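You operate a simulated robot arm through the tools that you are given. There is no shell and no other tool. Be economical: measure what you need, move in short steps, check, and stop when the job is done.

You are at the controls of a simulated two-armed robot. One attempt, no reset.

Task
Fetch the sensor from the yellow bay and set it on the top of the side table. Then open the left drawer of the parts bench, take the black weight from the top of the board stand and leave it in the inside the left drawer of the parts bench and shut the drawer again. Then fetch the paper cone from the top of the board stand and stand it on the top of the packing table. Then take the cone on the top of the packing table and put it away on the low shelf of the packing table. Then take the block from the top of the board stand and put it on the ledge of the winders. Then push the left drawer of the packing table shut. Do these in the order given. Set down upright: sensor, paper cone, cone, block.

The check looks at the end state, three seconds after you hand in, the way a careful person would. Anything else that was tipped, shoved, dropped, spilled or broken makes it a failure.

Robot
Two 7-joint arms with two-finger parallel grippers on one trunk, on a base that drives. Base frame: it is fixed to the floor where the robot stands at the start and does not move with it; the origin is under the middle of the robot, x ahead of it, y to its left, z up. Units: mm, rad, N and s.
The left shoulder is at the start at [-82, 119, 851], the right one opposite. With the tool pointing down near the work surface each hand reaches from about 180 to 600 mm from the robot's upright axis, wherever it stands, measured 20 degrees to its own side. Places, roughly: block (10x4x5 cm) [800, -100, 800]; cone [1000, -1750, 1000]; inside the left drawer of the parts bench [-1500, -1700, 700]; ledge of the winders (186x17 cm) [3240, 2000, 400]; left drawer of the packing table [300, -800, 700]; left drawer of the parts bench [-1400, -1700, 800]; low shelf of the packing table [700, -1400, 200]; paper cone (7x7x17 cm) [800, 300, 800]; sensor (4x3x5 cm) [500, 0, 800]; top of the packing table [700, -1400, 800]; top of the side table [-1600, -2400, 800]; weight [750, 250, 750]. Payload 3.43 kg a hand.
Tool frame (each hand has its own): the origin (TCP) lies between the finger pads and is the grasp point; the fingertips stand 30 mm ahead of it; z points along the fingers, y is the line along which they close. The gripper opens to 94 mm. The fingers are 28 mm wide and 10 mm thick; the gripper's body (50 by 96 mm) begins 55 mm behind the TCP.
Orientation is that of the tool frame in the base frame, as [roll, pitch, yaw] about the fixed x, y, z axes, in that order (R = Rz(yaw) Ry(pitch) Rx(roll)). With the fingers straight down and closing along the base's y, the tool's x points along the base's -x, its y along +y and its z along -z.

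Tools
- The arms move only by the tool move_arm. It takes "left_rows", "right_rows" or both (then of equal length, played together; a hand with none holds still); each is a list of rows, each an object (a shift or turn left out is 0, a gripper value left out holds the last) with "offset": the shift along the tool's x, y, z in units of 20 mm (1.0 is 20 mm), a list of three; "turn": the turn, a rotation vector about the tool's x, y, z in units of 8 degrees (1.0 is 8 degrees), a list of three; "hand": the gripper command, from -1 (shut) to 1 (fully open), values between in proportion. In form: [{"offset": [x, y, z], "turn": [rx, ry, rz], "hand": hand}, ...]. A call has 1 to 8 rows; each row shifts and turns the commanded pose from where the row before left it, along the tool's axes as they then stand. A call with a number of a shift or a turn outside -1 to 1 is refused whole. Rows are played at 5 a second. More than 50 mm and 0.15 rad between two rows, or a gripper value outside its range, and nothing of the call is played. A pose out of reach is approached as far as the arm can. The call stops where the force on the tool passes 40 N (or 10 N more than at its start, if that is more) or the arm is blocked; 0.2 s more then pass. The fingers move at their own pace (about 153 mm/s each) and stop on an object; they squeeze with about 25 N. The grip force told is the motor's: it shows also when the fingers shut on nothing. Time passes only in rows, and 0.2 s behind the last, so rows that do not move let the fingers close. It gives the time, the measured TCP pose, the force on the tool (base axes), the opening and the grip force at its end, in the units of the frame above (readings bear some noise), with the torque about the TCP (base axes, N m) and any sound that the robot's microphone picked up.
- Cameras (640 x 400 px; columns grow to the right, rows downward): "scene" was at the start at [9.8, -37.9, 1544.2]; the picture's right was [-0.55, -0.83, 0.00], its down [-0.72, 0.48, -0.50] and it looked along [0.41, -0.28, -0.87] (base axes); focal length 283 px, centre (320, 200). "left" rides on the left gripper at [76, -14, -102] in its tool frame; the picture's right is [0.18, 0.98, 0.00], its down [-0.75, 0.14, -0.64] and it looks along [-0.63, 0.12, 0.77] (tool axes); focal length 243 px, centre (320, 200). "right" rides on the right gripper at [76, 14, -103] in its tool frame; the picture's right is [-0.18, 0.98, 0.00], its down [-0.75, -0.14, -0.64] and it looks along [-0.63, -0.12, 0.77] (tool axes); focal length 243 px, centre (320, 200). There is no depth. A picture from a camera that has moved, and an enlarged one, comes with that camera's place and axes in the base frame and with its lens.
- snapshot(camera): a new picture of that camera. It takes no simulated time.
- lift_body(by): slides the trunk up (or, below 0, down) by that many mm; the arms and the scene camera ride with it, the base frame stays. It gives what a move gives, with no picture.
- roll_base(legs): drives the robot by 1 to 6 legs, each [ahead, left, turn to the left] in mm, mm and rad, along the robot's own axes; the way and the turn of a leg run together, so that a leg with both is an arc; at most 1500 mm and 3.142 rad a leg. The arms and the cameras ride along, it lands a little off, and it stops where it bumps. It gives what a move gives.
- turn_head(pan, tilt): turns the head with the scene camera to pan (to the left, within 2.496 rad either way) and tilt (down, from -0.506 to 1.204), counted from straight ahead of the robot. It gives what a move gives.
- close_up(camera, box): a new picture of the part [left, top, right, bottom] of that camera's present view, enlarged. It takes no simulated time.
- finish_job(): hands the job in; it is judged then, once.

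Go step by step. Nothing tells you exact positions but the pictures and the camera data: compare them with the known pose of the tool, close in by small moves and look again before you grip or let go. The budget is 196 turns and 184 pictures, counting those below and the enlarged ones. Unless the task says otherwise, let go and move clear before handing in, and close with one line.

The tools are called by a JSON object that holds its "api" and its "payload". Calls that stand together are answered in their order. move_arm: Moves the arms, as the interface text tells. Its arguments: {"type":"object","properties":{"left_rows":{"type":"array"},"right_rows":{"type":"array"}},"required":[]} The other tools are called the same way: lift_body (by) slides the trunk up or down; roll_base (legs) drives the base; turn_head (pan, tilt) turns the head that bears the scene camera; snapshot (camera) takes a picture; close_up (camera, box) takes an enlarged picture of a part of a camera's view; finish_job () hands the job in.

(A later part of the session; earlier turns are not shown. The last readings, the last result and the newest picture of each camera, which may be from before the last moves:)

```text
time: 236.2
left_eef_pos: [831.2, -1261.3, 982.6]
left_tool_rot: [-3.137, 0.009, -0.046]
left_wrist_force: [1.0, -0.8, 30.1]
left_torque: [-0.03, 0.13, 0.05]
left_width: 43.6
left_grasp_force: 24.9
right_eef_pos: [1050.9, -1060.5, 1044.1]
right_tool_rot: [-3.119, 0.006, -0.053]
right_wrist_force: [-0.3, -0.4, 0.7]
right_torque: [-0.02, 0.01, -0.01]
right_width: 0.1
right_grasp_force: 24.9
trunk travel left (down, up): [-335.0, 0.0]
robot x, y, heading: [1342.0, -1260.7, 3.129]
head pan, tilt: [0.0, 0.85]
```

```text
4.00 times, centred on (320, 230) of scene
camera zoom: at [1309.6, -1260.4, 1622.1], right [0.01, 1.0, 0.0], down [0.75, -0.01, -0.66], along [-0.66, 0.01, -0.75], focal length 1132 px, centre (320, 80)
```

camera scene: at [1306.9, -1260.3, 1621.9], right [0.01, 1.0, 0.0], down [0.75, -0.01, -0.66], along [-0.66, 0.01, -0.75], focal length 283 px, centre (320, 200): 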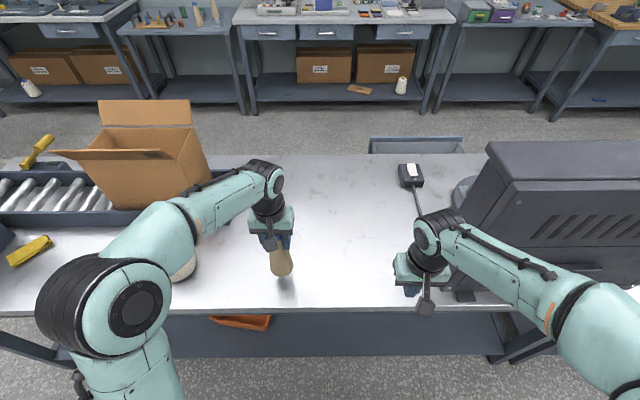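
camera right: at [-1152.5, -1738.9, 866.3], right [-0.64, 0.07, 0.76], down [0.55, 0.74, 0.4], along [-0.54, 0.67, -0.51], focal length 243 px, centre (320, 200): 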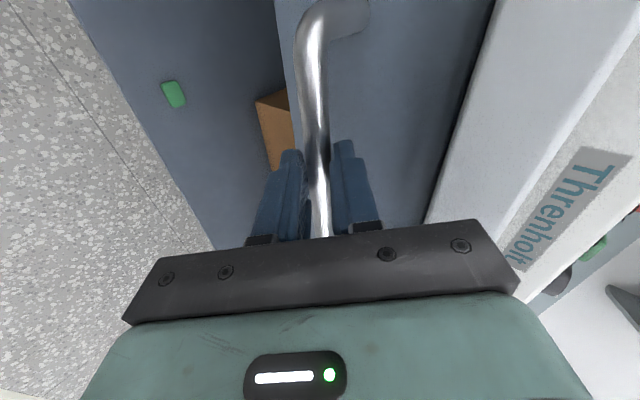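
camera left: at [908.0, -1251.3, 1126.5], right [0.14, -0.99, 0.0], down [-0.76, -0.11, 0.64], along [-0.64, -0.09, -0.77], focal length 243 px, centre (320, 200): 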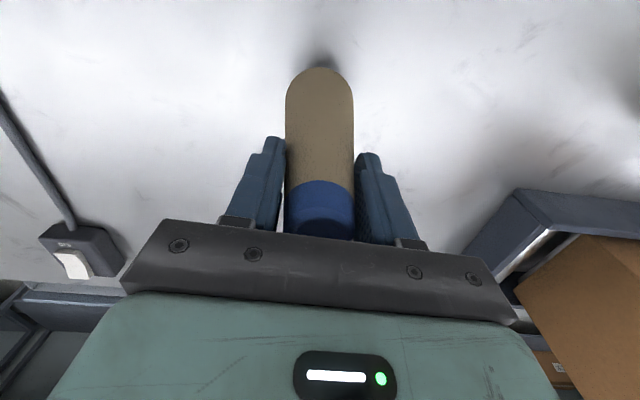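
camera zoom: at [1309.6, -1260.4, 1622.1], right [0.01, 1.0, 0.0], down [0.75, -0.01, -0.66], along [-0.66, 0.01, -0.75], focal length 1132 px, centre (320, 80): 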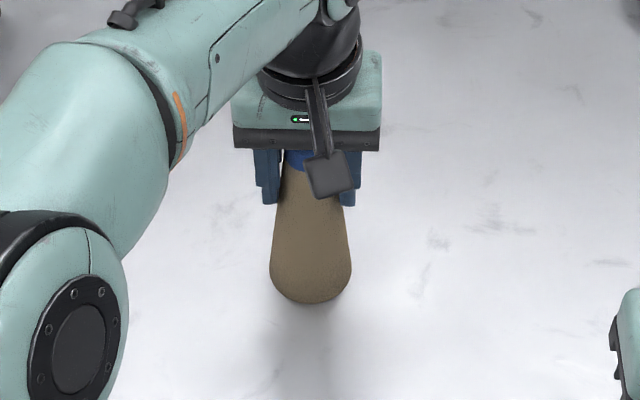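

It's standing on the table with 30 N contact. I'll ease off, open and rise straight up.

{"api": "move_arm", "payload": {"left_rows": [{"offset": [0, 0, -0.15]}, {"hand": 0.8}, {}, {}, {"offset": [0, 0, -1]}, {"offset": [0, 0, -1]}, {"offset": [0, 0, -1]}, {"offset": [0, 0, -1]}]}}

{"api": "snapshot", "payload": {"camera": "left"}}

{"api": "snapshot", "payload": {"camera": "scene"}}

```text
time: 238.0
left_eef_pos: [833.7, -1259.9, 1061.2]
left_tool_rot: [-3.14, 0.002, -0.046]
left_wrist_force: [0.6, -0.9, 0.9]
left_torque: [0.0, 0.0, -0.01]
left_width: 84.8
left_grasp_force: 0.1
right_eef_pos: [1049.7, -1060.5, 1043.6]
right_tool_rot: [-3.118, 0.002, -0.051]
right_wrist_force: [-0.7, 0.0, 0.6]
right_torque: [0.0, -0.04, -0.01]
right_width: 0.0
right_grasp_force: 25.0
trunk travel left (down, up): [-335.0, 0.0]
robot x, y, heading: [1340.7, -1257.6, 3.131]
head pan, tilt: [0.0, 0.85]
```

```text
95 pictures are left
camera left: at [910.0, -1250.6, 1162.8], right [0.14, -0.99, 0.0], down [-0.76, -0.11, 0.64], along [-0.64, -0.09, -0.77], focal length 243 px, centre (320, 200)
```

left: 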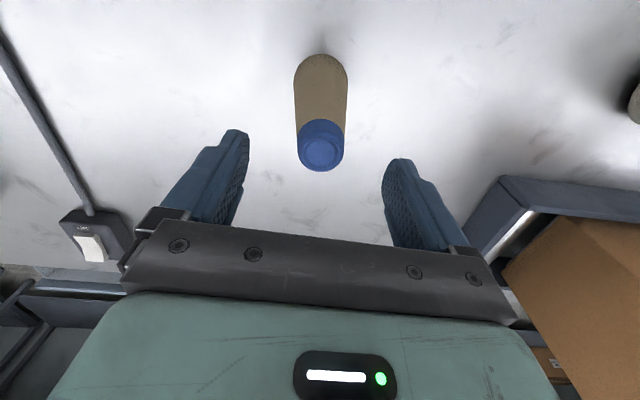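

```text
94 pictures are left
camera scene: at [1307.2, -1260.2, 1621.9], right [0.01, 1.0, 0.0], down [0.75, -0.01, -0.66], along [-0.66, 0.01, -0.75], focal length 283 px, centre (320, 200)
```

scene: 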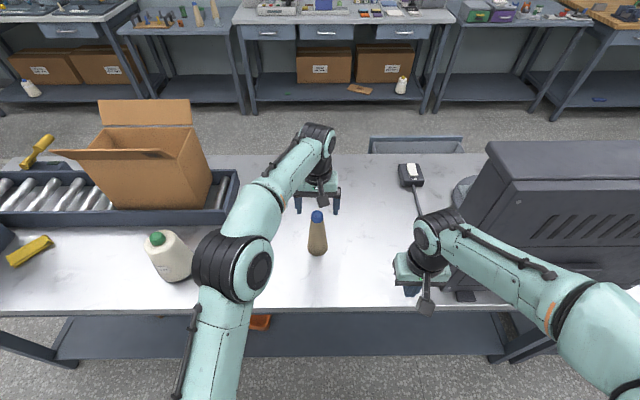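

The paper cone stands on the packing table. Next is the white cone at about (917, -1692). I'll raise and retract the left hand, then strafe along.

{"api": "move_arm", "payload": {"left_rows": [{"offset": [0, 0, -1]}, {"offset": [0, 0, -1]}, {"offset": [1, 0, -1]}, {"offset": [1, 0, 0]}, {"offset": [1, 0, 0]}, {"offset": [1, 0.5, 0]}, {"offset": [1, 1, 0]}, {"offset": [1, 1, 0]}]}}

{"api": "roll_base", "payload": {"legs": [[0, 330, 0.01]]}}

{"api": "snapshot", "payload": {"camera": "scene"}}

{"api": "snapshot", "payload": {"camera": "left"}}

```text
time: 239.8
left_eef_pos: [948.5, -1318.8, 1121.0]
left_tool_rot: [-3.139, 0.001, -0.046]
left_wrist_force: [0.3, -1.5, -0.1]
left_torque: [0.04, -0.01, -0.01]
left_width: 84.8
left_grasp_force: 0.0
right_eef_pos: [1050.9, -1059.6, 1044.1]
right_tool_rot: [-3.12, 0.003, -0.051]
right_wrist_force: [0.5, 0.0, 0.5]
right_torque: [0.03, 0.02, 0.0]
right_width: 0.0
right_grasp_force: 24.8
trunk travel left (down, up): [-335.0, 0.0]
robot x, y, heading: [1341.0, -1263.7, 3.128]
head pan, tilt: [0.0, 0.85]
```

```text
time: 243.4
left_eef_pos: [946.6, -1662.2, 1120.2]
left_tool_rot: [-3.139, 0.003, -0.034]
left_wrist_force: [1.4, 0.6, 1.2]
left_torque: [0.01, 0.01, 0.01]
left_width: 84.5
left_grasp_force: 0.0
right_eef_pos: [1045.5, -1401.8, 1043.2]
right_tool_rot: [-3.119, 0.002, -0.041]
right_wrist_force: [0.1, -1.0, 0.5]
right_torque: [-0.02, 0.01, -0.02]
right_width: 0.0
right_grasp_force: 25.3
trunk travel left (down, up): [-335.0, 0.0]
robot x, y, heading: [1341.6, -1600.8, 3.14]
head pan, tilt: [0.0, 0.85]
```

```text
93 pictures are left
camera scene: at [1305.0, -1600.7, 1621.9], right [0.0, 1.0, 0.0], down [0.75, 0.0, -0.66], along [-0.66, 0.0, -0.75], focal length 283 px, centre (320, 200)
```

scene: 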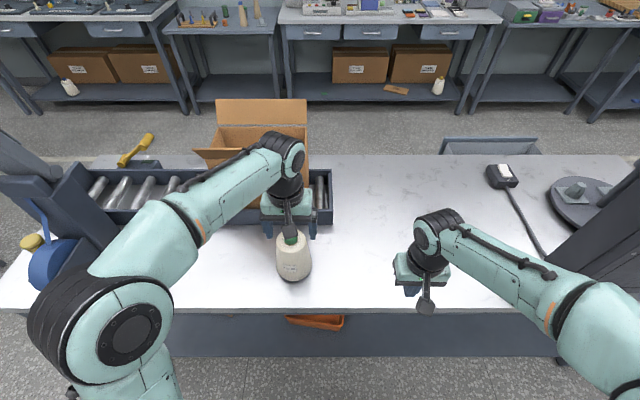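

```text
92 pictures are left
camera left: at [1024.6, -1652.3, 1222.3], right [0.15, -0.99, 0.0], down [-0.76, -0.12, 0.64], along [-0.64, -0.09, -0.77], focal length 243 px, centre (320, 200)
```

left: 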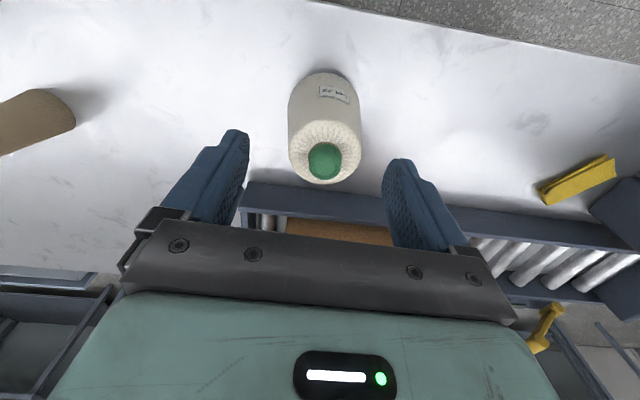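

{"api": "close_up", "payload": {"camera": "scene", "box": [240, 200, 350, 300]}}

{"api": "close_up", "payload": {"camera": "left", "box": [250, 50, 400, 200]}}

```text
4.00 times, centred on (295, 250) of scene
camera zoom: at [1305.0, -1600.7, 1621.9], right [0.0, 1.0, 0.0], down [0.75, 0.0, -0.66], along [-0.66, 0.0, -0.75], focal length 1132 px, centre (420, 0)
```

zoom: 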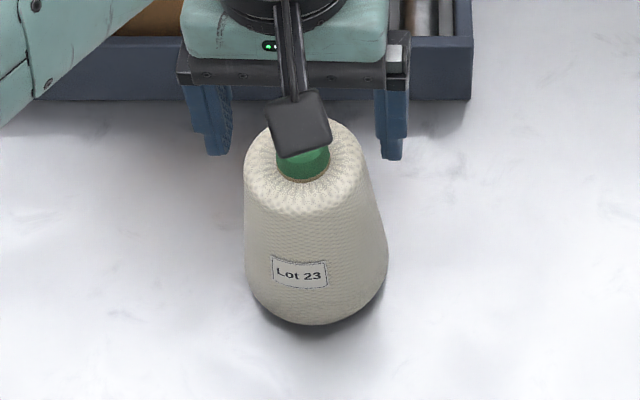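

```text
2.67 times, centred on (325, 125) of left
camera zoom: at [1024.6, -1652.3, 1222.3], right [0.15, -0.99, 0.0], down [-0.76, -0.12, 0.64], along [-0.64, -0.09, -0.77], focal length 647 px, centre (307, 400)
```

zoom: 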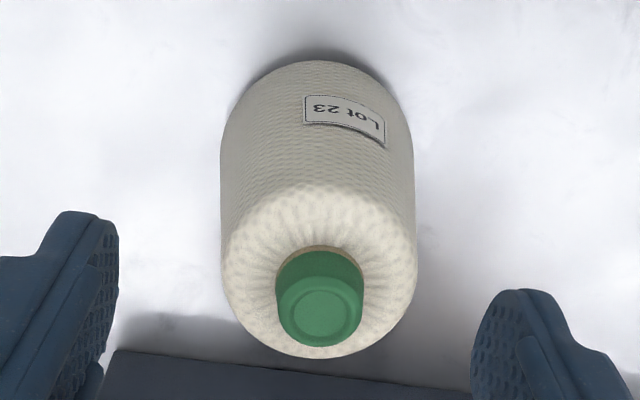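

The white cone has a green tube end about 36 mm wide, sticking up above the yarn at (900, -1675), top about z=1027. I'll grip that.

{"api": "move_arm", "payload": {"left_rows": [{"offset": [-0.76, 0.24, 0]}, {"offset": [-0.76, 0.24, 0]}, {"offset": [-0.76, 0.24, 0]}, {"offset": [0, 0, 0.9]}, {"offset": [0, 0, 0.9]}, {"offset": [0, 0, 0.9]}]}}

{"api": "snapshot", "payload": {"camera": "left"}}

{"api": "close_up", "payload": {"camera": "scene", "box": [240, 180, 350, 280]}}

```text
time: 244.8
left_eef_pos: [902.0, -1676.5, 1067.2]
left_tool_rot: [3.141, 0.002, -0.036]
left_wrist_force: [-0.5, -0.1, -1.4]
left_torque: [0.02, 0.02, -0.02]
left_width: 84.5
left_grasp_force: 0.2
right_eef_pos: [1046.1, -1403.4, 1043.5]
right_tool_rot: [-3.118, 0.003, -0.043]
right_wrist_force: [0.0, 1.0, 0.1]
right_torque: [0.02, -0.02, 0.04]
right_width: 0.0
right_grasp_force: 25.4
trunk travel left (down, up): [-335.0, 0.0]
robot x, y, heading: [1341.7, -1601.1, 3.142]
head pan, tilt: [0.0, 0.85]
```

```text
89 pictures are left
camera left: at [978.9, -1665.8, 1168.2], right [0.15, -0.99, 0.0], down [-0.76, -0.12, 0.64], along [-0.64, -0.09, -0.77], focal length 243 px, centre (320, 200)
```

left: 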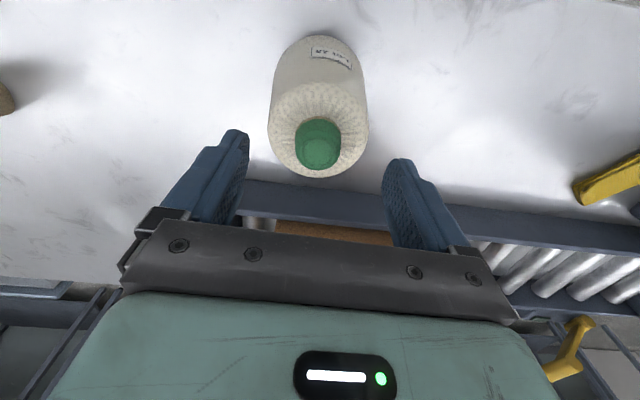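

```text
4.00 times, centred on (295, 230) of scene
camera zoom: at [1304.8, -1600.7, 1621.9], right [0.0, 1.0, 0.0], down [0.75, 0.0, -0.66], along [-0.66, 0.0, -0.75], focal length 1132 px, centre (420, 80)
```

zoom: 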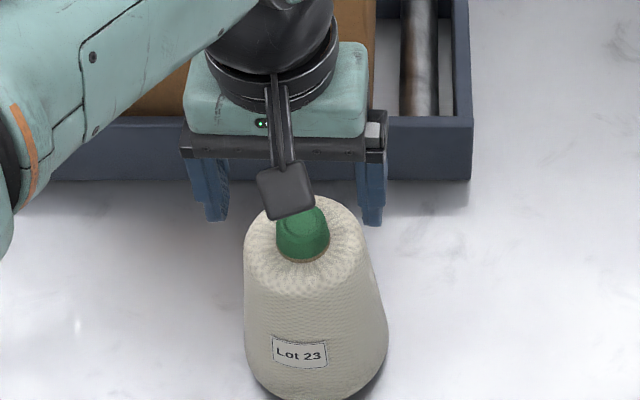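

{"api": "move_arm", "payload": {"left_rows": [{"offset": [-0.2, 0, 0.8], "hand": 0.3}, {"offset": [0, 0, 0.8]}, {"offset": [0, 0, 0.6]}]}}

{"api": "snapshot", "payload": {"camera": "left"}}

{"api": "close_up", "payload": {"camera": "scene", "box": [240, 180, 350, 280]}}

```text
time: 245.6
left_eef_pos: [898.0, -1675.6, 1027.5]
left_tool_rot: [-3.138, 0.015, -0.036]
left_wrist_force: [2.5, -1.9, 35.2]
left_torque: [-1.0, -0.14, 0.02]
left_width: 61.9
left_grasp_force: 0.7
right_eef_pos: [1048.1, -1402.4, 1044.3]
right_tool_rot: [-3.119, 0.006, -0.04]
right_wrist_force: [0.6, 0.0, 0.1]
right_torque: [0.01, -0.02, 0.02]
right_width: 0.1
right_grasp_force: 24.4
trunk travel left (down, up): [-335.0, 0.0]
robot x, y, heading: [1340.0, -1604.1, 3.138]
head pan, tilt: [0.0, 0.85]
```

```text
87 pictures are left
camera left: at [976.4, -1664.9, 1128.3], right [0.15, -0.99, -0.01], down [-0.75, -0.12, 0.65], along [-0.65, -0.09, -0.76], focal length 243 px, centre (320, 200)
```

left: 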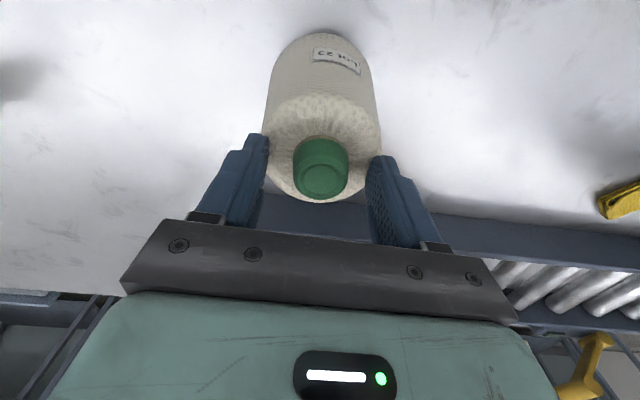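

```text
4.00 times, centred on (295, 230) of scene
camera zoom: at [1309.0, -1600.5, 1622.3], right [0.0, 1.0, 0.0], down [0.75, 0.0, -0.66], along [-0.66, 0.0, -0.75], focal length 1132 px, centre (420, 80)
```

zoom: 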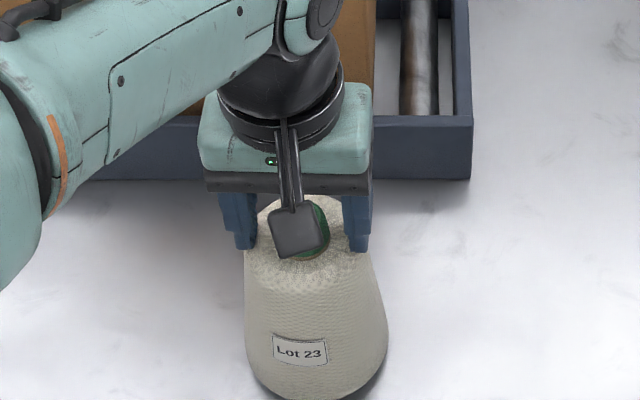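

The fingertips are lightly on the yarn shoulder. I'll lift 10 mm and close on the green tube.

{"api": "move_arm", "payload": {"left_rows": [{"offset": [0, 0, -0.5]}, {"hand": -1}, {}, {}, {}]}}

{"api": "snapshot", "payload": {"camera": "left"}}

```text
time: 246.8
left_eef_pos: [898.1, -1674.5, 1032.6]
left_tool_rot: [-3.141, 0.0, -0.035]
left_wrist_force: [0.0, -0.8, -0.4]
left_torque: [0.02, -0.03, -0.04]
left_width: 34.2
left_grasp_force: 25.1
right_eef_pos: [1045.6, -1403.2, 1042.4]
right_tool_rot: [-3.12, 0.002, -0.042]
right_wrist_force: [0.2, 0.0, -0.2]
right_torque: [0.02, 0.0, 0.02]
right_width: 0.3
right_grasp_force: 24.6
trunk travel left (down, up): [-335.0, 0.0]
robot x, y, heading: [1346.6, -1602.4, 3.135]
head pan, tilt: [0.0, 0.85]
```

```text
85 pictures are left
camera left: at [975.1, -1664.6, 1133.2], right [0.15, -0.99, 0.0], down [-0.76, -0.12, 0.64], along [-0.63, -0.1, -0.77], focal length 243 px, centre (320, 200)
```

left: 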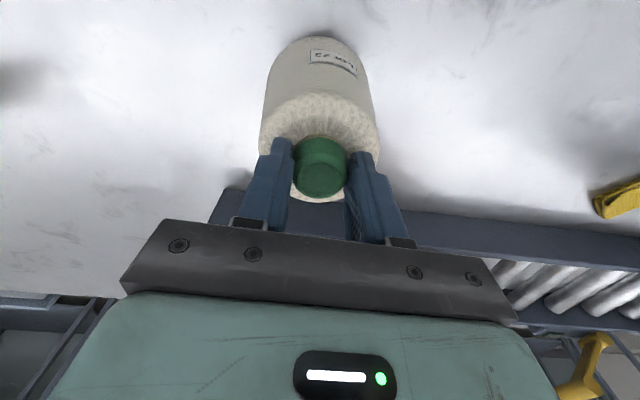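

Gripped at 34 mm. Lifting gently to check the hold.

{"api": "move_arm", "payload": {"left_rows": [{"offset": [0, 0, -0.3]}, {"offset": [0, 0, -0.5]}, {"offset": [0, 0, -0.7]}, {"offset": [0, 0, -0.7]}, {}]}}

{"api": "snapshot", "payload": {"camera": "left"}}

{"api": "close_up", "payload": {"camera": "scene", "box": [240, 180, 350, 280]}}

```text
time: 248.0
left_eef_pos: [896.1, -1675.6, 1076.3]
left_tool_rot: [-3.141, 0.002, -0.036]
left_wrist_force: [0.1, 0.5, -3.0]
left_torque: [0.04, -0.02, -0.01]
left_width: 34.4
left_grasp_force: 25.0
right_eef_pos: [1045.4, -1403.3, 1042.4]
right_tool_rot: [-3.12, 0.003, -0.04]
right_wrist_force: [-0.3, 0.9, 0.1]
right_torque: [0.05, 0.01, 0.02]
right_width: 0.0
right_grasp_force: 24.8
trunk travel left (down, up): [-335.0, 0.0]
robot x, y, heading: [1339.0, -1600.6, 3.143]
head pan, tilt: [0.0, 0.85]
```

```text
84 pictures are left
camera left: at [974.0, -1665.1, 1178.9], right [0.15, -0.99, 0.0], down [-0.76, -0.12, 0.64], along [-0.64, -0.09, -0.77], focal length 243 px, centre (320, 200)
```

left: 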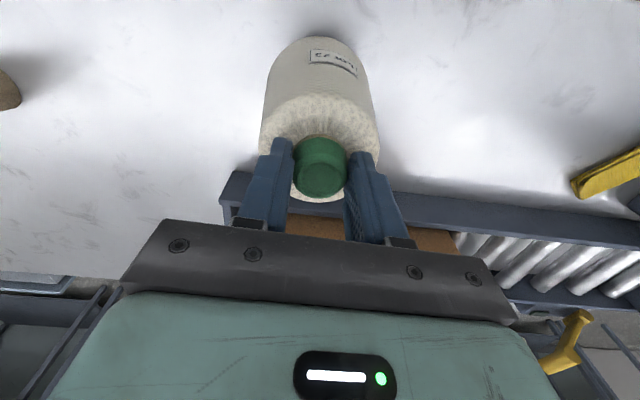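

```text
4.00 times, centred on (295, 230) of scene
camera zoom: at [1304.7, -1600.8, 1621.8], right [0.0, 1.0, 0.0], down [0.75, 0.0, -0.66], along [-0.66, 0.0, -0.75], focal length 1132 px, centre (420, 80)
```

zoom: 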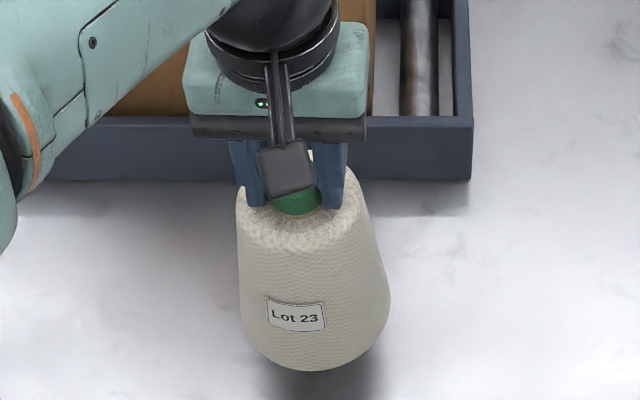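

Held well. I'll back away from the table and lower the trunk to look at the low shelf.

{"api": "roll_base", "payload": {"legs": [[-480, 0, 0], [0, -180, 0]]}}

{"api": "lift_body", "payload": {"by": -300}}

{"api": "turn_head", "payload": {"pan": 0.0, "tilt": 0.75}}

{"api": "snapshot", "payload": {"camera": "scene"}}

```text
time: 252.6
left_eef_pos: [1373.3, -1496.3, 1077.3]
left_tool_rot: [-3.14, 0.001, -0.04]
left_wrist_force: [-0.4, -0.6, -3.6]
left_torque: [-0.02, -0.04, -0.01]
left_width: 34.2
left_grasp_force: 24.4
right_eef_pos: [1522.1, -1225.8, 1044.5]
right_tool_rot: [-3.119, 0.002, -0.048]
right_wrist_force: [0.3, 0.8, 0.0]
right_torque: [0.01, 0.0, 0.04]
right_width: 0.0
right_grasp_force: 25.4
trunk travel left (down, up): [-335.0, 0.0]
robot x, y, heading: [1812.4, -1425.6, 3.133]
head pan, tilt: [0.0, 0.85]
```

```text
time: 255.6
left_eef_pos: [1371.3, -1496.5, 777.7]
left_tool_rot: [-3.14, 0.002, -0.04]
left_wrist_force: [0.3, 0.1, -3.2]
left_torque: [-0.01, -0.01, 0.0]
left_width: 34.2
left_grasp_force: 25.1
right_eef_pos: [1522.0, -1225.2, 743.4]
right_tool_rot: [-3.119, 0.0, -0.046]
right_wrist_force: [0.4, -0.4, 0.0]
right_torque: [0.04, -0.04, 0.0]
right_width: 0.0
right_grasp_force: 25.0
trunk travel left (down, up): [-35.0, 300.0]
robot x, y, heading: [1813.9, -1421.2, 3.133]
head pan, tilt: [0.0, 0.85]
```

```text
time: 256.3
left_eef_pos: [1371.0, -1497.1, 778.3]
left_tool_rot: [-3.138, 0.0, -0.041]
left_wrist_force: [0.4, -0.1, -3.6]
left_torque: [0.0, -0.02, 0.0]
left_width: 34.0
left_grasp_force: 24.7
right_eef_pos: [1523.6, -1225.4, 743.8]
right_tool_rot: [-3.119, 0.002, -0.046]
right_wrist_force: [0.0, 0.5, -0.1]
right_torque: [0.02, 0.01, -0.01]
right_width: 0.3
right_grasp_force: 24.2
trunk travel left (down, up): [-35.0, 300.0]
robot x, y, heading: [1814.9, -1417.7, 3.133]
head pan, tilt: [0.0, 0.75]
```

```text
82 pictures are left
camera scene: at [1731.6, -1424.1, 1317.8], right [0.01, 1.0, 0.0], down [0.68, 0.0, -0.73], along [-0.73, 0.0, -0.68], focal length 283 px, centre (320, 200)
```

scene: 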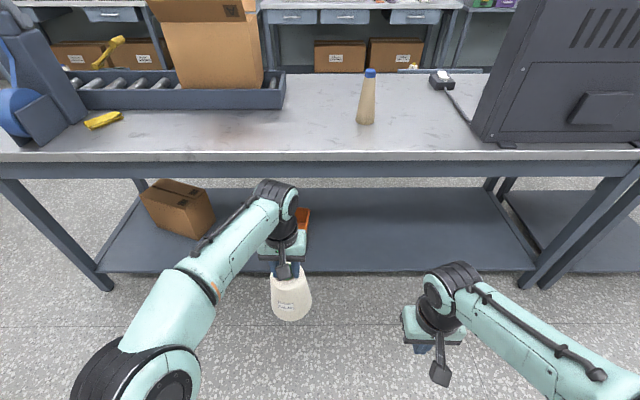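

The shelf lies under the table at about z=200, and its apron's lower edge is near z=744. I'll lower the arm in free space first and tuck the right hand.

{"api": "lift_body", "payload": {"by": -35}}

{"api": "move_arm", "payload": {"left_rows": [{"offset": [0, 0, 1]}, {"offset": [0, 0, 1]}, {"offset": [0, 0, 1]}, {"offset": [0, 0, 1]}, {"offset": [0, 0, 1]}, {"offset": [0, 0, 1]}, {"offset": [0, 0, 1]}, {"offset": [0, 0, 1]}], "right_rows": [{"offset": [1, 0, 0]}, {"offset": [1, 0, 0]}, {"offset": [1, 0, 0]}, {"offset": [0, 0, 0]}, {"offset": [0, 0, 0]}, {"offset": [0, 0, 0]}, {"offset": [0, 0, 0]}, {"offset": [0, 0, 0]}]}}

{"api": "move_arm", "payload": {"left_rows": [{"offset": [0, 0, 1]}, {"offset": [0, 0, 1]}, {"offset": [0, 0, 1]}, {"offset": [0, 0, 1]}, {"offset": [0, 0, 1]}, {"offset": [0, 0, 1]}, {"offset": [0, 0, 1]}]}}

{"api": "snapshot", "payload": {"camera": "scene"}}

{"api": "snapshot", "payload": {"camera": "left"}}

```text
time: 257.1
left_eef_pos: [1371.6, -1495.7, 742.8]
left_tool_rot: [-3.139, 0.003, -0.04]
left_wrist_force: [0.3, -0.6, -3.0]
left_torque: [0.01, -0.04, -0.02]
left_width: 33.9
left_grasp_force: 24.8
right_eef_pos: [1522.5, -1225.2, 709.4]
right_tool_rot: [-3.119, 0.002, -0.045]
right_wrist_force: [0.6, 0.8, 0.2]
right_torque: [-0.01, 0.01, 0.01]
right_width: 0.0
right_grasp_force: 25.2
trunk travel left (down, up): [0.0, 335.0]
robot x, y, heading: [1819.6, -1421.0, 3.14]
head pan, tilt: [0.0, 0.75]
```

```text
time: 258.9
left_eef_pos: [1372.1, -1498.7, 581.8]
left_tool_rot: [-3.139, -0.001, -0.042]
left_wrist_force: [0.0, 0.7, -3.7]
left_torque: [-0.01, -0.01, 0.01]
left_width: 34.2
left_grasp_force: 25.4
right_eef_pos: [1581.5, -1228.3, 707.4]
right_tool_rot: [-3.117, 0.002, -0.048]
right_wrist_force: [0.4, -1.0, 0.5]
right_torque: [0.03, 0.02, 0.03]
right_width: 0.1
right_grasp_force: 25.1
trunk travel left (down, up): [0.0, 335.0]
robot x, y, heading: [1814.1, -1427.5, 3.137]
head pan, tilt: [0.0, 0.75]
```

```text
time: 260.5
left_eef_pos: [1372.5, -1498.0, 440.5]
left_tool_rot: [-3.141, -0.001, -0.04]
left_wrist_force: [-0.5, 0.0, -2.5]
left_torque: [0.0, -0.03, -0.03]
left_width: 34.3
left_grasp_force: 24.8
right_eef_pos: [1581.8, -1228.7, 709.9]
right_tool_rot: [-3.118, 0.002, -0.046]
right_wrist_force: [-0.1, 0.2, 1.2]
right_torque: [0.01, -0.02, -0.01]
right_width: 0.0
right_grasp_force: 24.7
trunk travel left (down, up): [0.0, 335.0]
robot x, y, heading: [1818.1, -1423.5, 3.137]
head pan, tilt: [0.0, 0.75]
```

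```text
81 pictures are left
camera scene: at [1725.6, -1424.1, 1289.6], right [0.01, 1.0, 0.0], down [0.68, 0.0, -0.73], along [-0.73, 0.0, -0.68], focal length 283 px, centre (320, 200)
```

scene: 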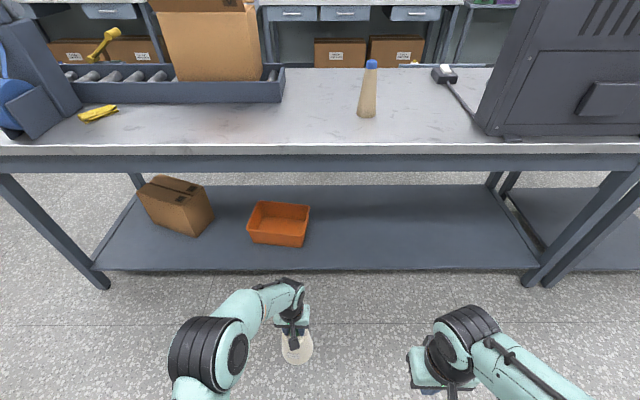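

```text
80 pictures are left
camera left: at [1449.5, -1487.5, 542.5], right [0.14, -0.99, 0.0], down [-0.76, -0.11, 0.64], along [-0.64, -0.09, -0.77], focal length 243 px, centre (320, 200)
```

left: 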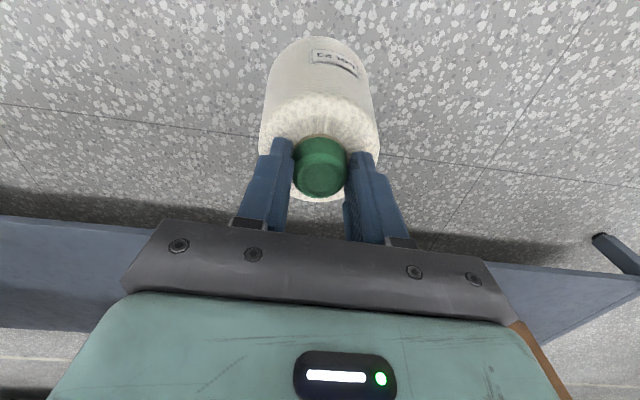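

The arm is low, with its wrist top near z=685, so it fits beneath the apron. I'll sidestep and drive in partway, then check.

{"api": "roll_base", "payload": {"legs": [[0, -170, 0], [320, 0, 0]]}}

{"api": "snapshot", "payload": {"camera": "scene"}}

{"api": "snapshot", "payload": {"camera": "left"}}

```text
time: 264.3
left_eef_pos: [1058.2, -1323.9, 440.5]
left_tool_rot: [-3.139, -0.001, -0.038]
left_wrist_force: [0.3, 0.6, -2.7]
left_torque: [0.05, -0.05, -0.01]
left_width: 34.2
left_grasp_force: 25.1
right_eef_pos: [1267.2, -1053.2, 708.6]
right_tool_rot: [-3.118, 0.001, -0.048]
right_wrist_force: [-0.3, 0.0, 0.0]
right_torque: [0.03, 0.01, 0.03]
right_width: 0.0
right_grasp_force: 25.1
trunk travel left (down, up): [0.0, 335.0]
robot x, y, heading: [1502.8, -1250.4, 3.139]
head pan, tilt: [0.0, 0.75]
```

```text
79 pictures are left
camera scene: at [1411.1, -1249.5, 1289.6], right [0.0, 1.0, 0.0], down [0.68, 0.0, -0.73], along [-0.73, 0.0, -0.68], focal length 283 px, centre (320, 200)
```

scene: 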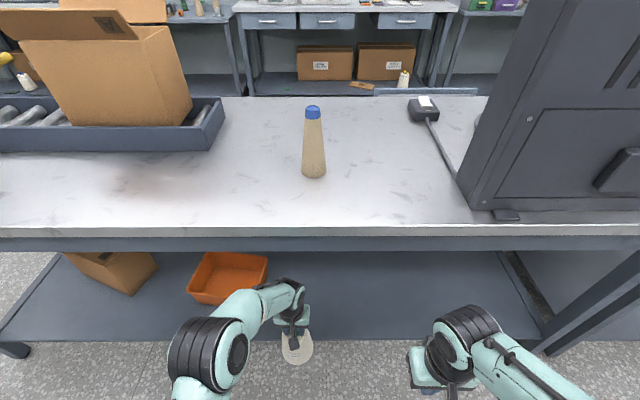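

```text
78 pictures are left
camera left: at [1135.3, -1313.4, 542.8], right [0.15, -0.99, 0.0], down [-0.76, -0.11, 0.64], along [-0.64, -0.09, -0.77], focal length 243 px, centre (320, 200)
```

left: 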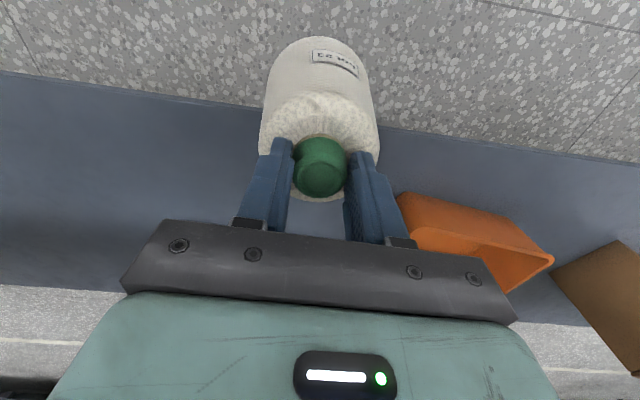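

Clear of the bin, with room under the apron. Driving in the last 140 mm.

{"api": "roll_base", "payload": {"legs": [[140, 0, 0]]}}

{"api": "snapshot", "payload": {"camera": "scene"}}

{"api": "snapshot", "payload": {"camera": "left"}}

```text
time: 265.7
left_eef_pos: [942.4, -1321.5, 438.9]
left_tool_rot: [3.14, -0.014, -0.044]
left_wrist_force: [-1.0, -0.4, -3.2]
left_torque: [0.0, 0.0, 0.01]
left_width: 34.4
left_grasp_force: 24.7
right_eef_pos: [1143.6, -1053.6, 710.2]
right_tool_rot: [-3.122, 0.011, -0.04]
right_wrist_force: [-1.2, -0.2, -0.2]
right_torque: [-0.03, 0.04, 0.01]
right_width: 0.0
right_grasp_force: 24.5
trunk travel left (down, up): [0.0, 335.0]
robot x, y, heading: [1370.2, -1250.7, 3.142]
head pan, tilt: [0.0, 0.75]
stopped in leg 1: the robot was blocked; the commanded pose is now the measured one
```

```text
77 pictures are left
camera scene: at [1292.1, -1249.7, 1290.3], right [0.0, 1.0, 0.0], down [0.68, 0.0, -0.74], along [-0.74, 0.0, -0.68], focal length 283 px, centre (320, 200)
```

scene: 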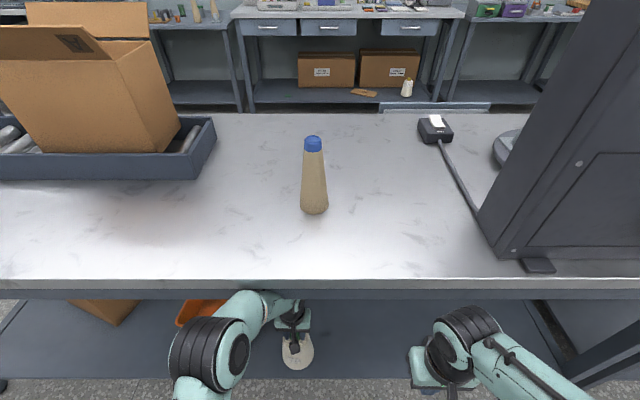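

```text
76 pictures are left
camera left: at [1018.3, -1312.4, 541.7], right [0.14, -0.99, 0.0], down [-0.77, -0.11, 0.63], along [-0.62, -0.09, -0.78], focal length 243 px, centre (320, 200)
```

left: 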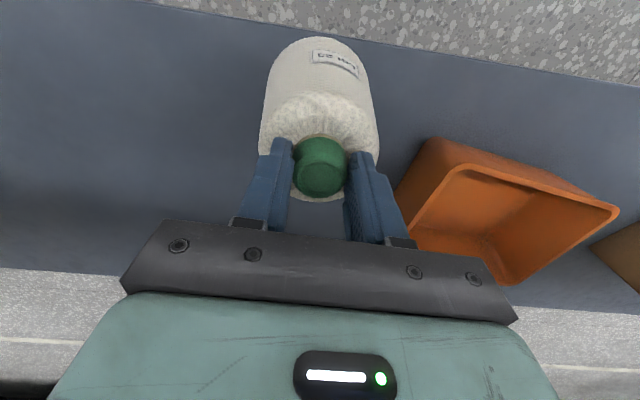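

The base was blocked near 1370, probably against the shelf front. I'll back off a little and extend the arm instead.

{"api": "roll_base", "payload": {"legs": [[-20, 0, 0]]}}

{"api": "move_arm", "payload": {"left_rows": [{"offset": [-0.5, 0, 0], "turn": [0, 0.1, 0]}, {"offset": [-0.5, 0, 0]}, {"offset": [-0.5, 0, 0]}, {"offset": [-0.5, 0, 0]}, {"offset": [-0.5, 0, 0]}]}}

{"api": "snapshot", "payload": {"camera": "scene"}}

{"api": "snapshot", "payload": {"camera": "left"}}

```text
time: 266.5
left_eef_pos: [957.7, -1322.0, 434.3]
left_tool_rot: [3.14, -0.021, -0.045]
left_wrist_force: [0.4, -0.2, -3.4]
left_torque: [-0.01, -0.01, 0.02]
left_width: 34.2
left_grasp_force: 24.7
right_eef_pos: [1159.2, -1054.0, 709.1]
right_tool_rot: [-3.118, 0.004, -0.045]
right_wrist_force: [0.9, 0.5, 0.2]
right_torque: [-0.02, -0.01, 0.01]
right_width: 0.0
right_grasp_force: 24.2
trunk travel left (down, up): [0.0, 335.0]
robot x, y, heading: [1389.4, -1250.4, 3.136]
head pan, tilt: [0.0, 0.75]
```

```text
time: 267.7
left_eef_pos: [907.4, -1322.2, 432.5]
left_tool_rot: [3.141, -0.038, -0.042]
left_wrist_force: [0.1, 0.2, -2.8]
left_torque: [0.03, -0.02, -0.04]
left_width: 34.3
left_grasp_force: 25.2
right_eef_pos: [1156.6, -1054.5, 709.9]
right_tool_rot: [-3.118, 0.003, -0.046]
right_wrist_force: [0.2, -0.1, -0.1]
right_torque: [-0.03, 0.0, 0.02]
right_width: 0.1
right_grasp_force: 25.6
trunk travel left (down, up): [0.0, 335.0]
robot x, y, heading: [1390.5, -1248.3, 3.137]
head pan, tilt: [0.0, 0.75]
```

```text
75 pictures are left
camera scene: at [1300.9, -1249.1, 1289.6], right [0.0, 1.0, 0.0], down [0.68, 0.0, -0.73], along [-0.73, 0.0, -0.68], focal length 283 px, centre (320, 200)
```

scene: 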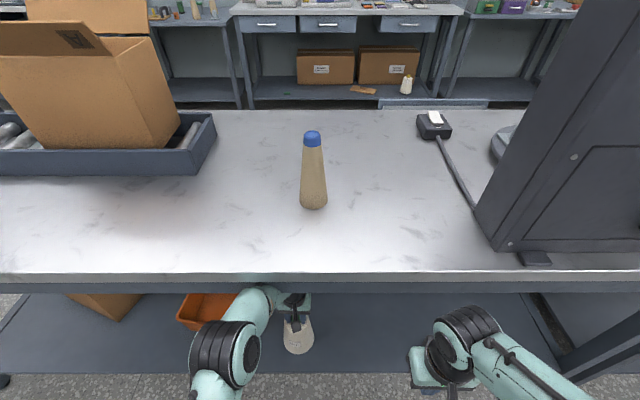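

```text
74 pictures are left
camera left: at [980.4, -1311.1, 536.8], right [0.14, -0.99, 0.01], down [-0.78, -0.11, 0.61], along [-0.61, -0.09, -0.79], focal length 243 px, centre (320, 200)
```

left: 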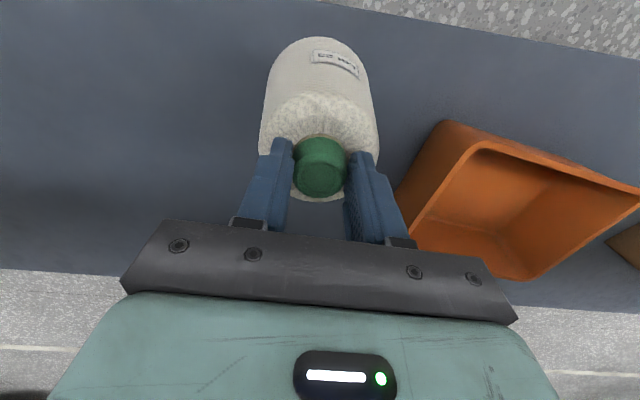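

The cone is over the shelf at x≈907. I'll level the tool and lower gently.

{"api": "move_arm", "payload": {"left_rows": [{"turn": [0, -0.28, 0]}, {"offset": [0, 0, 0.5]}, {"offset": [0, 0, 0.5]}, {"offset": [0, 0, 0.5]}, {"offset": [0, 0, 0.25]}]}}

{"api": "snapshot", "payload": {"camera": "left"}}

{"api": "close_up", "payload": {"camera": "scene", "box": [230, 270, 370, 380]}}

```text
time: 268.9
left_eef_pos: [907.0, -1320.4, 398.3]
left_tool_rot: [-3.14, 0.003, -0.044]
left_wrist_force: [-0.5, 0.7, -3.3]
left_torque: [-0.01, -0.05, 0.03]
left_width: 34.2
left_grasp_force: 25.3
right_eef_pos: [1157.2, -1054.6, 708.8]
right_tool_rot: [-3.119, 0.003, -0.044]
right_wrist_force: [0.1, 0.0, 0.6]
right_torque: [0.0, -0.01, 0.0]
right_width: 0.0
right_grasp_force: 24.8
trunk travel left (down, up): [0.0, 335.0]
robot x, y, heading: [1385.6, -1248.2, 3.14]
head pan, tilt: [0.0, 0.75]
```

```text
73 pictures are left
camera left: at [984.2, -1311.0, 499.6], right [0.14, -0.99, 0.0], down [-0.76, -0.11, 0.64], along [-0.64, -0.09, -0.77], focal length 243 px, centre (320, 200)
```

left: 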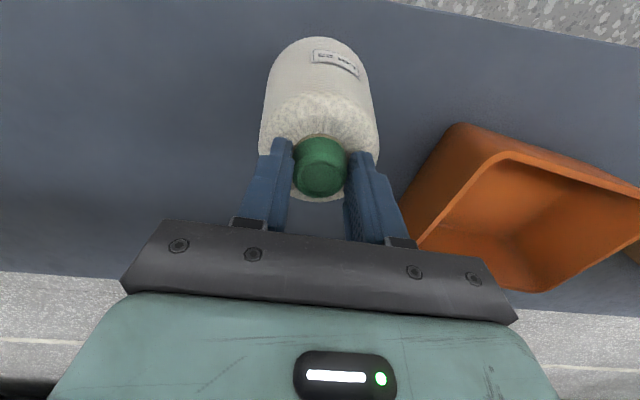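

```text
3.64 times, centred on (300, 325) of scene
camera zoom: at [1301.0, -1249.1, 1289.6], right [0.0, 1.0, 0.0], down [0.68, 0.0, -0.73], along [-0.73, 0.0, -0.68], focal length 1029 px, centre (393, -254)
```

zoom: 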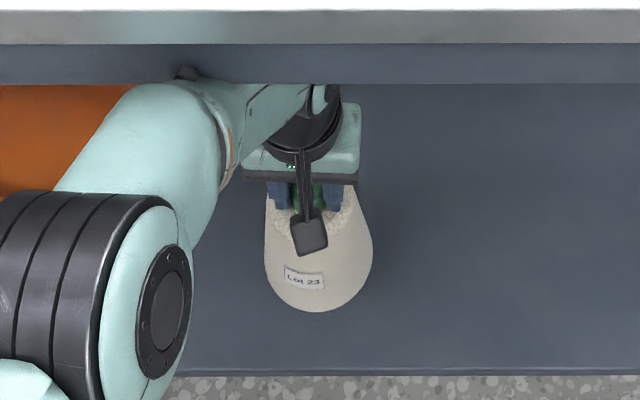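

{"api": "move_arm", "payload": {"left_rows": [{"offset": [0, 0, 0.25]}, {"offset": [0, 0, 0.25]}, {"offset": [0, 0, 0.2]}, {"offset": [0, 0, 0.2]}, {"offset": [0, 0, 0.2]}]}}

{"api": "snapshot", "payload": {"camera": "left"}}

```text
time: 270.1
left_eef_pos: [907.0, -1321.2, 374.7]
left_tool_rot: [3.139, 0.001, -0.045]
left_wrist_force: [-0.2, 0.6, -3.7]
left_torque: [0.02, 0.02, 0.0]
left_width: 34.2
left_grasp_force: 24.9
right_eef_pos: [1156.5, -1053.3, 710.0]
right_tool_rot: [-3.119, 0.002, -0.045]
right_wrist_force: [-0.4, 0.6, 0.5]
right_torque: [-0.01, -0.01, 0.0]
right_width: 0.0
right_grasp_force: 24.9
trunk travel left (down, up): [0.0, 335.0]
robot x, y, heading: [1391.2, -1250.3, 3.141]
head pan, tilt: [0.0, 0.75]
```

```text
71 pictures are left
camera left: at [984.7, -1310.7, 476.9], right [0.14, -0.99, 0.0], down [-0.76, -0.11, 0.64], along [-0.64, -0.09, -0.77], focal length 243 px, centre (320, 200)
```

left: 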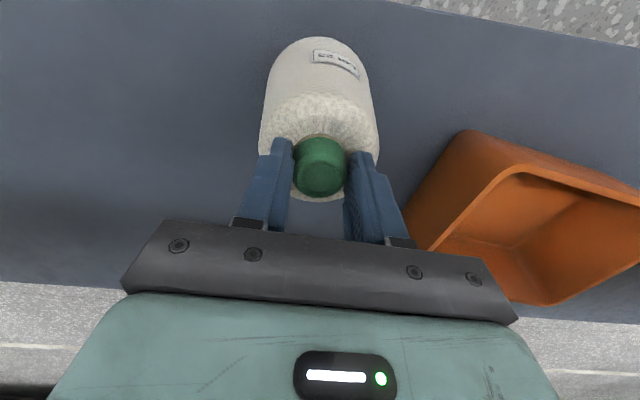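

{"api": "move_arm", "payload": {"left_rows": [{"offset": [0, 0, 0.2]}, {"offset": [0, 0, 0.2]}, {"offset": [0, 0, 0.2]}, {"offset": [0, 0, 0.2]}, {"offset": [0, 0, 0.2]}]}}

{"api": "close_up", "payload": {"camera": "scene", "box": [230, 270, 370, 380]}}

```text
time: 271.3
left_eef_pos: [905.3, -1318.3, 358.9]
left_tool_rot: [-3.139, 0.011, -0.043]
left_wrist_force: [6.9, 0.1, 29.1]
left_torque: [-0.01, -0.26, 0.15]
left_width: 34.6
left_grasp_force: 24.6
right_eef_pos: [1158.4, -1053.2, 709.7]
right_tool_rot: [-3.122, 0.005, -0.044]
right_wrist_force: [0.3, 0.4, 0.3]
right_torque: [0.01, -0.02, -0.01]
right_width: 0.3
right_grasp_force: 25.0
trunk travel left (down, up): [0.0, 335.0]
robot x, y, heading: [1392.9, -1250.0, 3.14]
head pan, tilt: [0.0, 0.75]
```

```text
3.64 times, centred on (300, 325) of scene
camera zoom: at [1303.7, -1248.7, 1289.9], right [0.0, 1.0, 0.0], down [0.68, 0.0, -0.73], along [-0.73, 0.0, -0.68], focal length 1029 px, centre (393, -254)
```

zoom: 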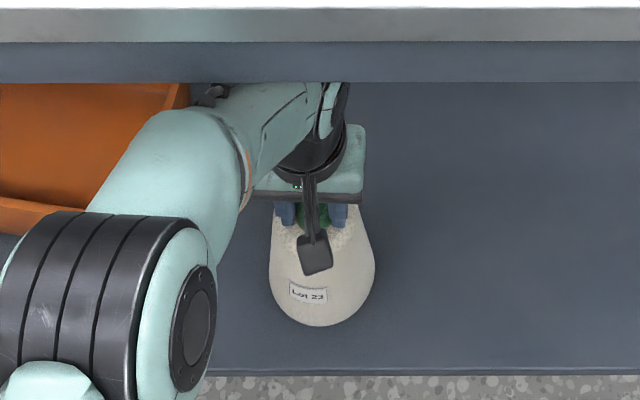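

Contact at 29 N, so the shelf is at about z=175. Easing off, releasing, and rising 60 mm.

{"api": "move_arm", "payload": {"left_rows": [{"offset": [0, 0, -0.15]}, {"hand": 0.3}, {}, {}, {"offset": [0, 0, -0.8]}, {"offset": [0, 0, -0.8]}, {"offset": [0, 0, -0.9]}, {"offset": [0, 0, -0.8]}]}}

{"api": "snapshot", "payload": {"camera": "left"}}

{"api": "snapshot", "payload": {"camera": "scene"}}

```text
time: 273.1
left_eef_pos: [908.4, -1319.2, 424.1]
left_tool_rot: [3.138, 0.003, -0.044]
left_wrist_force: [0.4, -0.3, 1.7]
left_torque: [-0.02, 0.03, 0.0]
left_width: 60.9
left_grasp_force: 0.0
right_eef_pos: [1156.5, -1053.6, 710.3]
right_tool_rot: [-3.12, 0.003, -0.042]
right_wrist_force: [0.3, -0.4, -0.4]
right_torque: [0.0, 0.0, 0.0]
right_width: 0.6
right_grasp_force: 25.3
trunk travel left (down, up): [0.0, 335.0]
robot x, y, heading: [1389.9, -1248.2, 3.143]
head pan, tilt: [0.0, 0.75]
```

```text
69 pictures are left
camera left: at [985.4, -1309.9, 525.8], right [0.14, -0.99, 0.0], down [-0.76, -0.11, 0.64], along [-0.64, -0.09, -0.77], focal length 243 px, centre (320, 200)
```

left: 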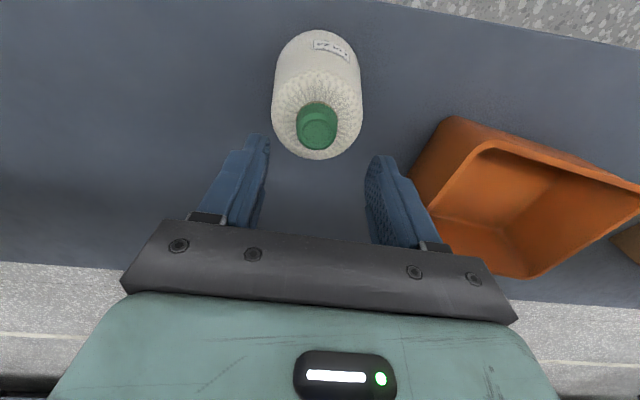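

```text
68 pictures are left
camera scene: at [1301.3, -1249.0, 1289.6], right [0.0, 1.0, 0.0], down [0.68, 0.0, -0.73], along [-0.73, 0.0, -0.68], focal length 283 px, centre (320, 200)
```

scene: 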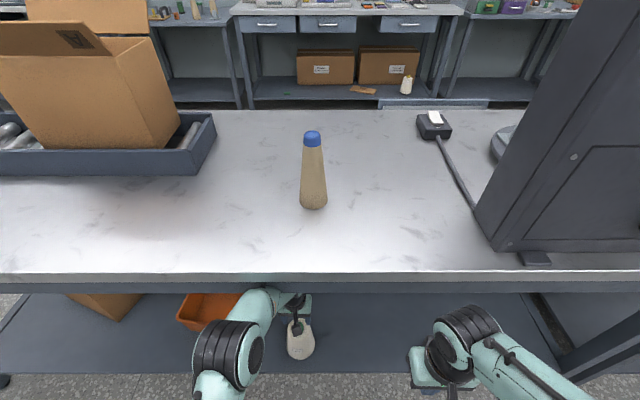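

The cone stands upright on the low shelf. I'll back out, then raise the arm and trunk.

{"api": "roll_base", "payload": {"legs": [[-450, 0, 0]]}}

{"api": "lift_body", "payload": {"by": 395}}

{"api": "move_arm", "payload": {"left_rows": [{"offset": [0, 0, -1]}, {"offset": [0, 0, -1]}, {"offset": [0, 0, -1]}, {"offset": [0, 0, -1]}, {"offset": [0, 0, -1]}, {"offset": [0, 0, -1]}, {"offset": [0, 0, -1]}, {"offset": [0, 0, -1]}]}}

{"api": "turn_head", "payload": {"pan": 0.0, "tilt": 0.7}}

{"api": "snapshot", "payload": {"camera": "scene"}}

```text
time: 275.8
left_eef_pos: [1362.5, -1320.6, 423.9]
left_tool_rot: [3.139, 0.003, -0.048]
left_wrist_force: [-0.3, 0.5, 0.5]
left_torque: [-0.02, -0.01, -0.03]
left_width: 61.2
left_grasp_force: 0.1
right_eef_pos: [1612.9, -1055.0, 708.0]
right_tool_rot: [-3.119, 0.004, -0.047]
right_wrist_force: [-0.6, -0.7, -1.0]
right_torque: [-0.04, 0.01, 0.01]
right_width: 0.0
right_grasp_force: 25.1
trunk travel left (down, up): [0.0, 335.0]
robot x, y, heading: [1849.1, -1252.7, 3.139]
head pan, tilt: [0.0, 0.75]
```

```text
time: 279.1
left_eef_pos: [1362.9, -1320.3, 759.6]
left_tool_rot: [3.14, 0.0, -0.05]
left_wrist_force: [-0.3, -0.4, -0.1]
left_torque: [-0.03, 0.0, 0.02]
left_width: 61.2
left_grasp_force: 0.0
right_eef_pos: [1614.5, -1054.6, 1044.0]
right_tool_rot: [-3.119, 0.002, -0.048]
right_wrist_force: [0.4, 0.5, -0.1]
right_torque: [-0.01, 0.01, -0.02]
right_width: 0.0
right_grasp_force: 24.9
right hand out of reach, approached as far as the arm can: row 1
trunk travel left (down, up): [-335.0, 0.0]
robot x, y, heading: [1848.5, -1252.4, 3.131]
head pan, tilt: [0.0, 0.75]
```

```text
time: 280.9
left_eef_pos: [1364.1, -1321.0, 918.8]
left_tool_rot: [3.14, 0.002, -0.05]
left_wrist_force: [0.0, 0.1, 0.1]
left_torque: [0.02, 0.01, -0.02]
left_width: 61.1
left_grasp_force: 0.1
right_eef_pos: [1614.3, -1054.0, 1044.5]
right_tool_rot: [-3.117, 0.003, -0.048]
right_wrist_force: [0.3, -0.2, -0.4]
right_torque: [0.02, -0.01, 0.02]
right_width: 0.0
right_grasp_force: 25.2
trunk travel left (down, up): [-335.0, 0.0]
robot x, y, heading: [1846.5, -1253.2, 3.138]
head pan, tilt: [0.0, 0.75]
```

```text
time: 281.6
left_eef_pos: [1362.2, -1319.0, 919.7]
left_tool_rot: [3.14, 0.001, -0.05]
left_wrist_force: [0.3, 0.8, -0.2]
left_torque: [-0.02, 0.03, 0.0]
left_width: 61.4
left_grasp_force: 0.1
right_eef_pos: [1612.9, -1055.1, 1045.0]
right_tool_rot: [-3.12, 0.004, -0.05]
right_wrist_force: [-0.1, 0.2, 0.6]
right_torque: [0.05, 0.0, -0.03]
right_width: 0.1
right_grasp_force: 24.6
trunk travel left (down, up): [-335.0, 0.0]
robot x, y, heading: [1847.2, -1249.2, 3.133]
head pan, tilt: [0.0, 0.7]
```

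```text
67 pictures are left
camera scene: at [1804.3, -1251.5, 1634.5], right [0.01, 1.0, 0.0], down [0.64, -0.01, -0.76], along [-0.76, 0.01, -0.64], focal length 283 px, centre (320, 200)
```

scene: 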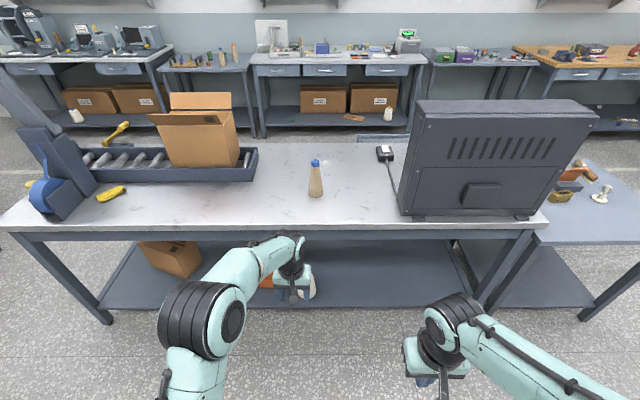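

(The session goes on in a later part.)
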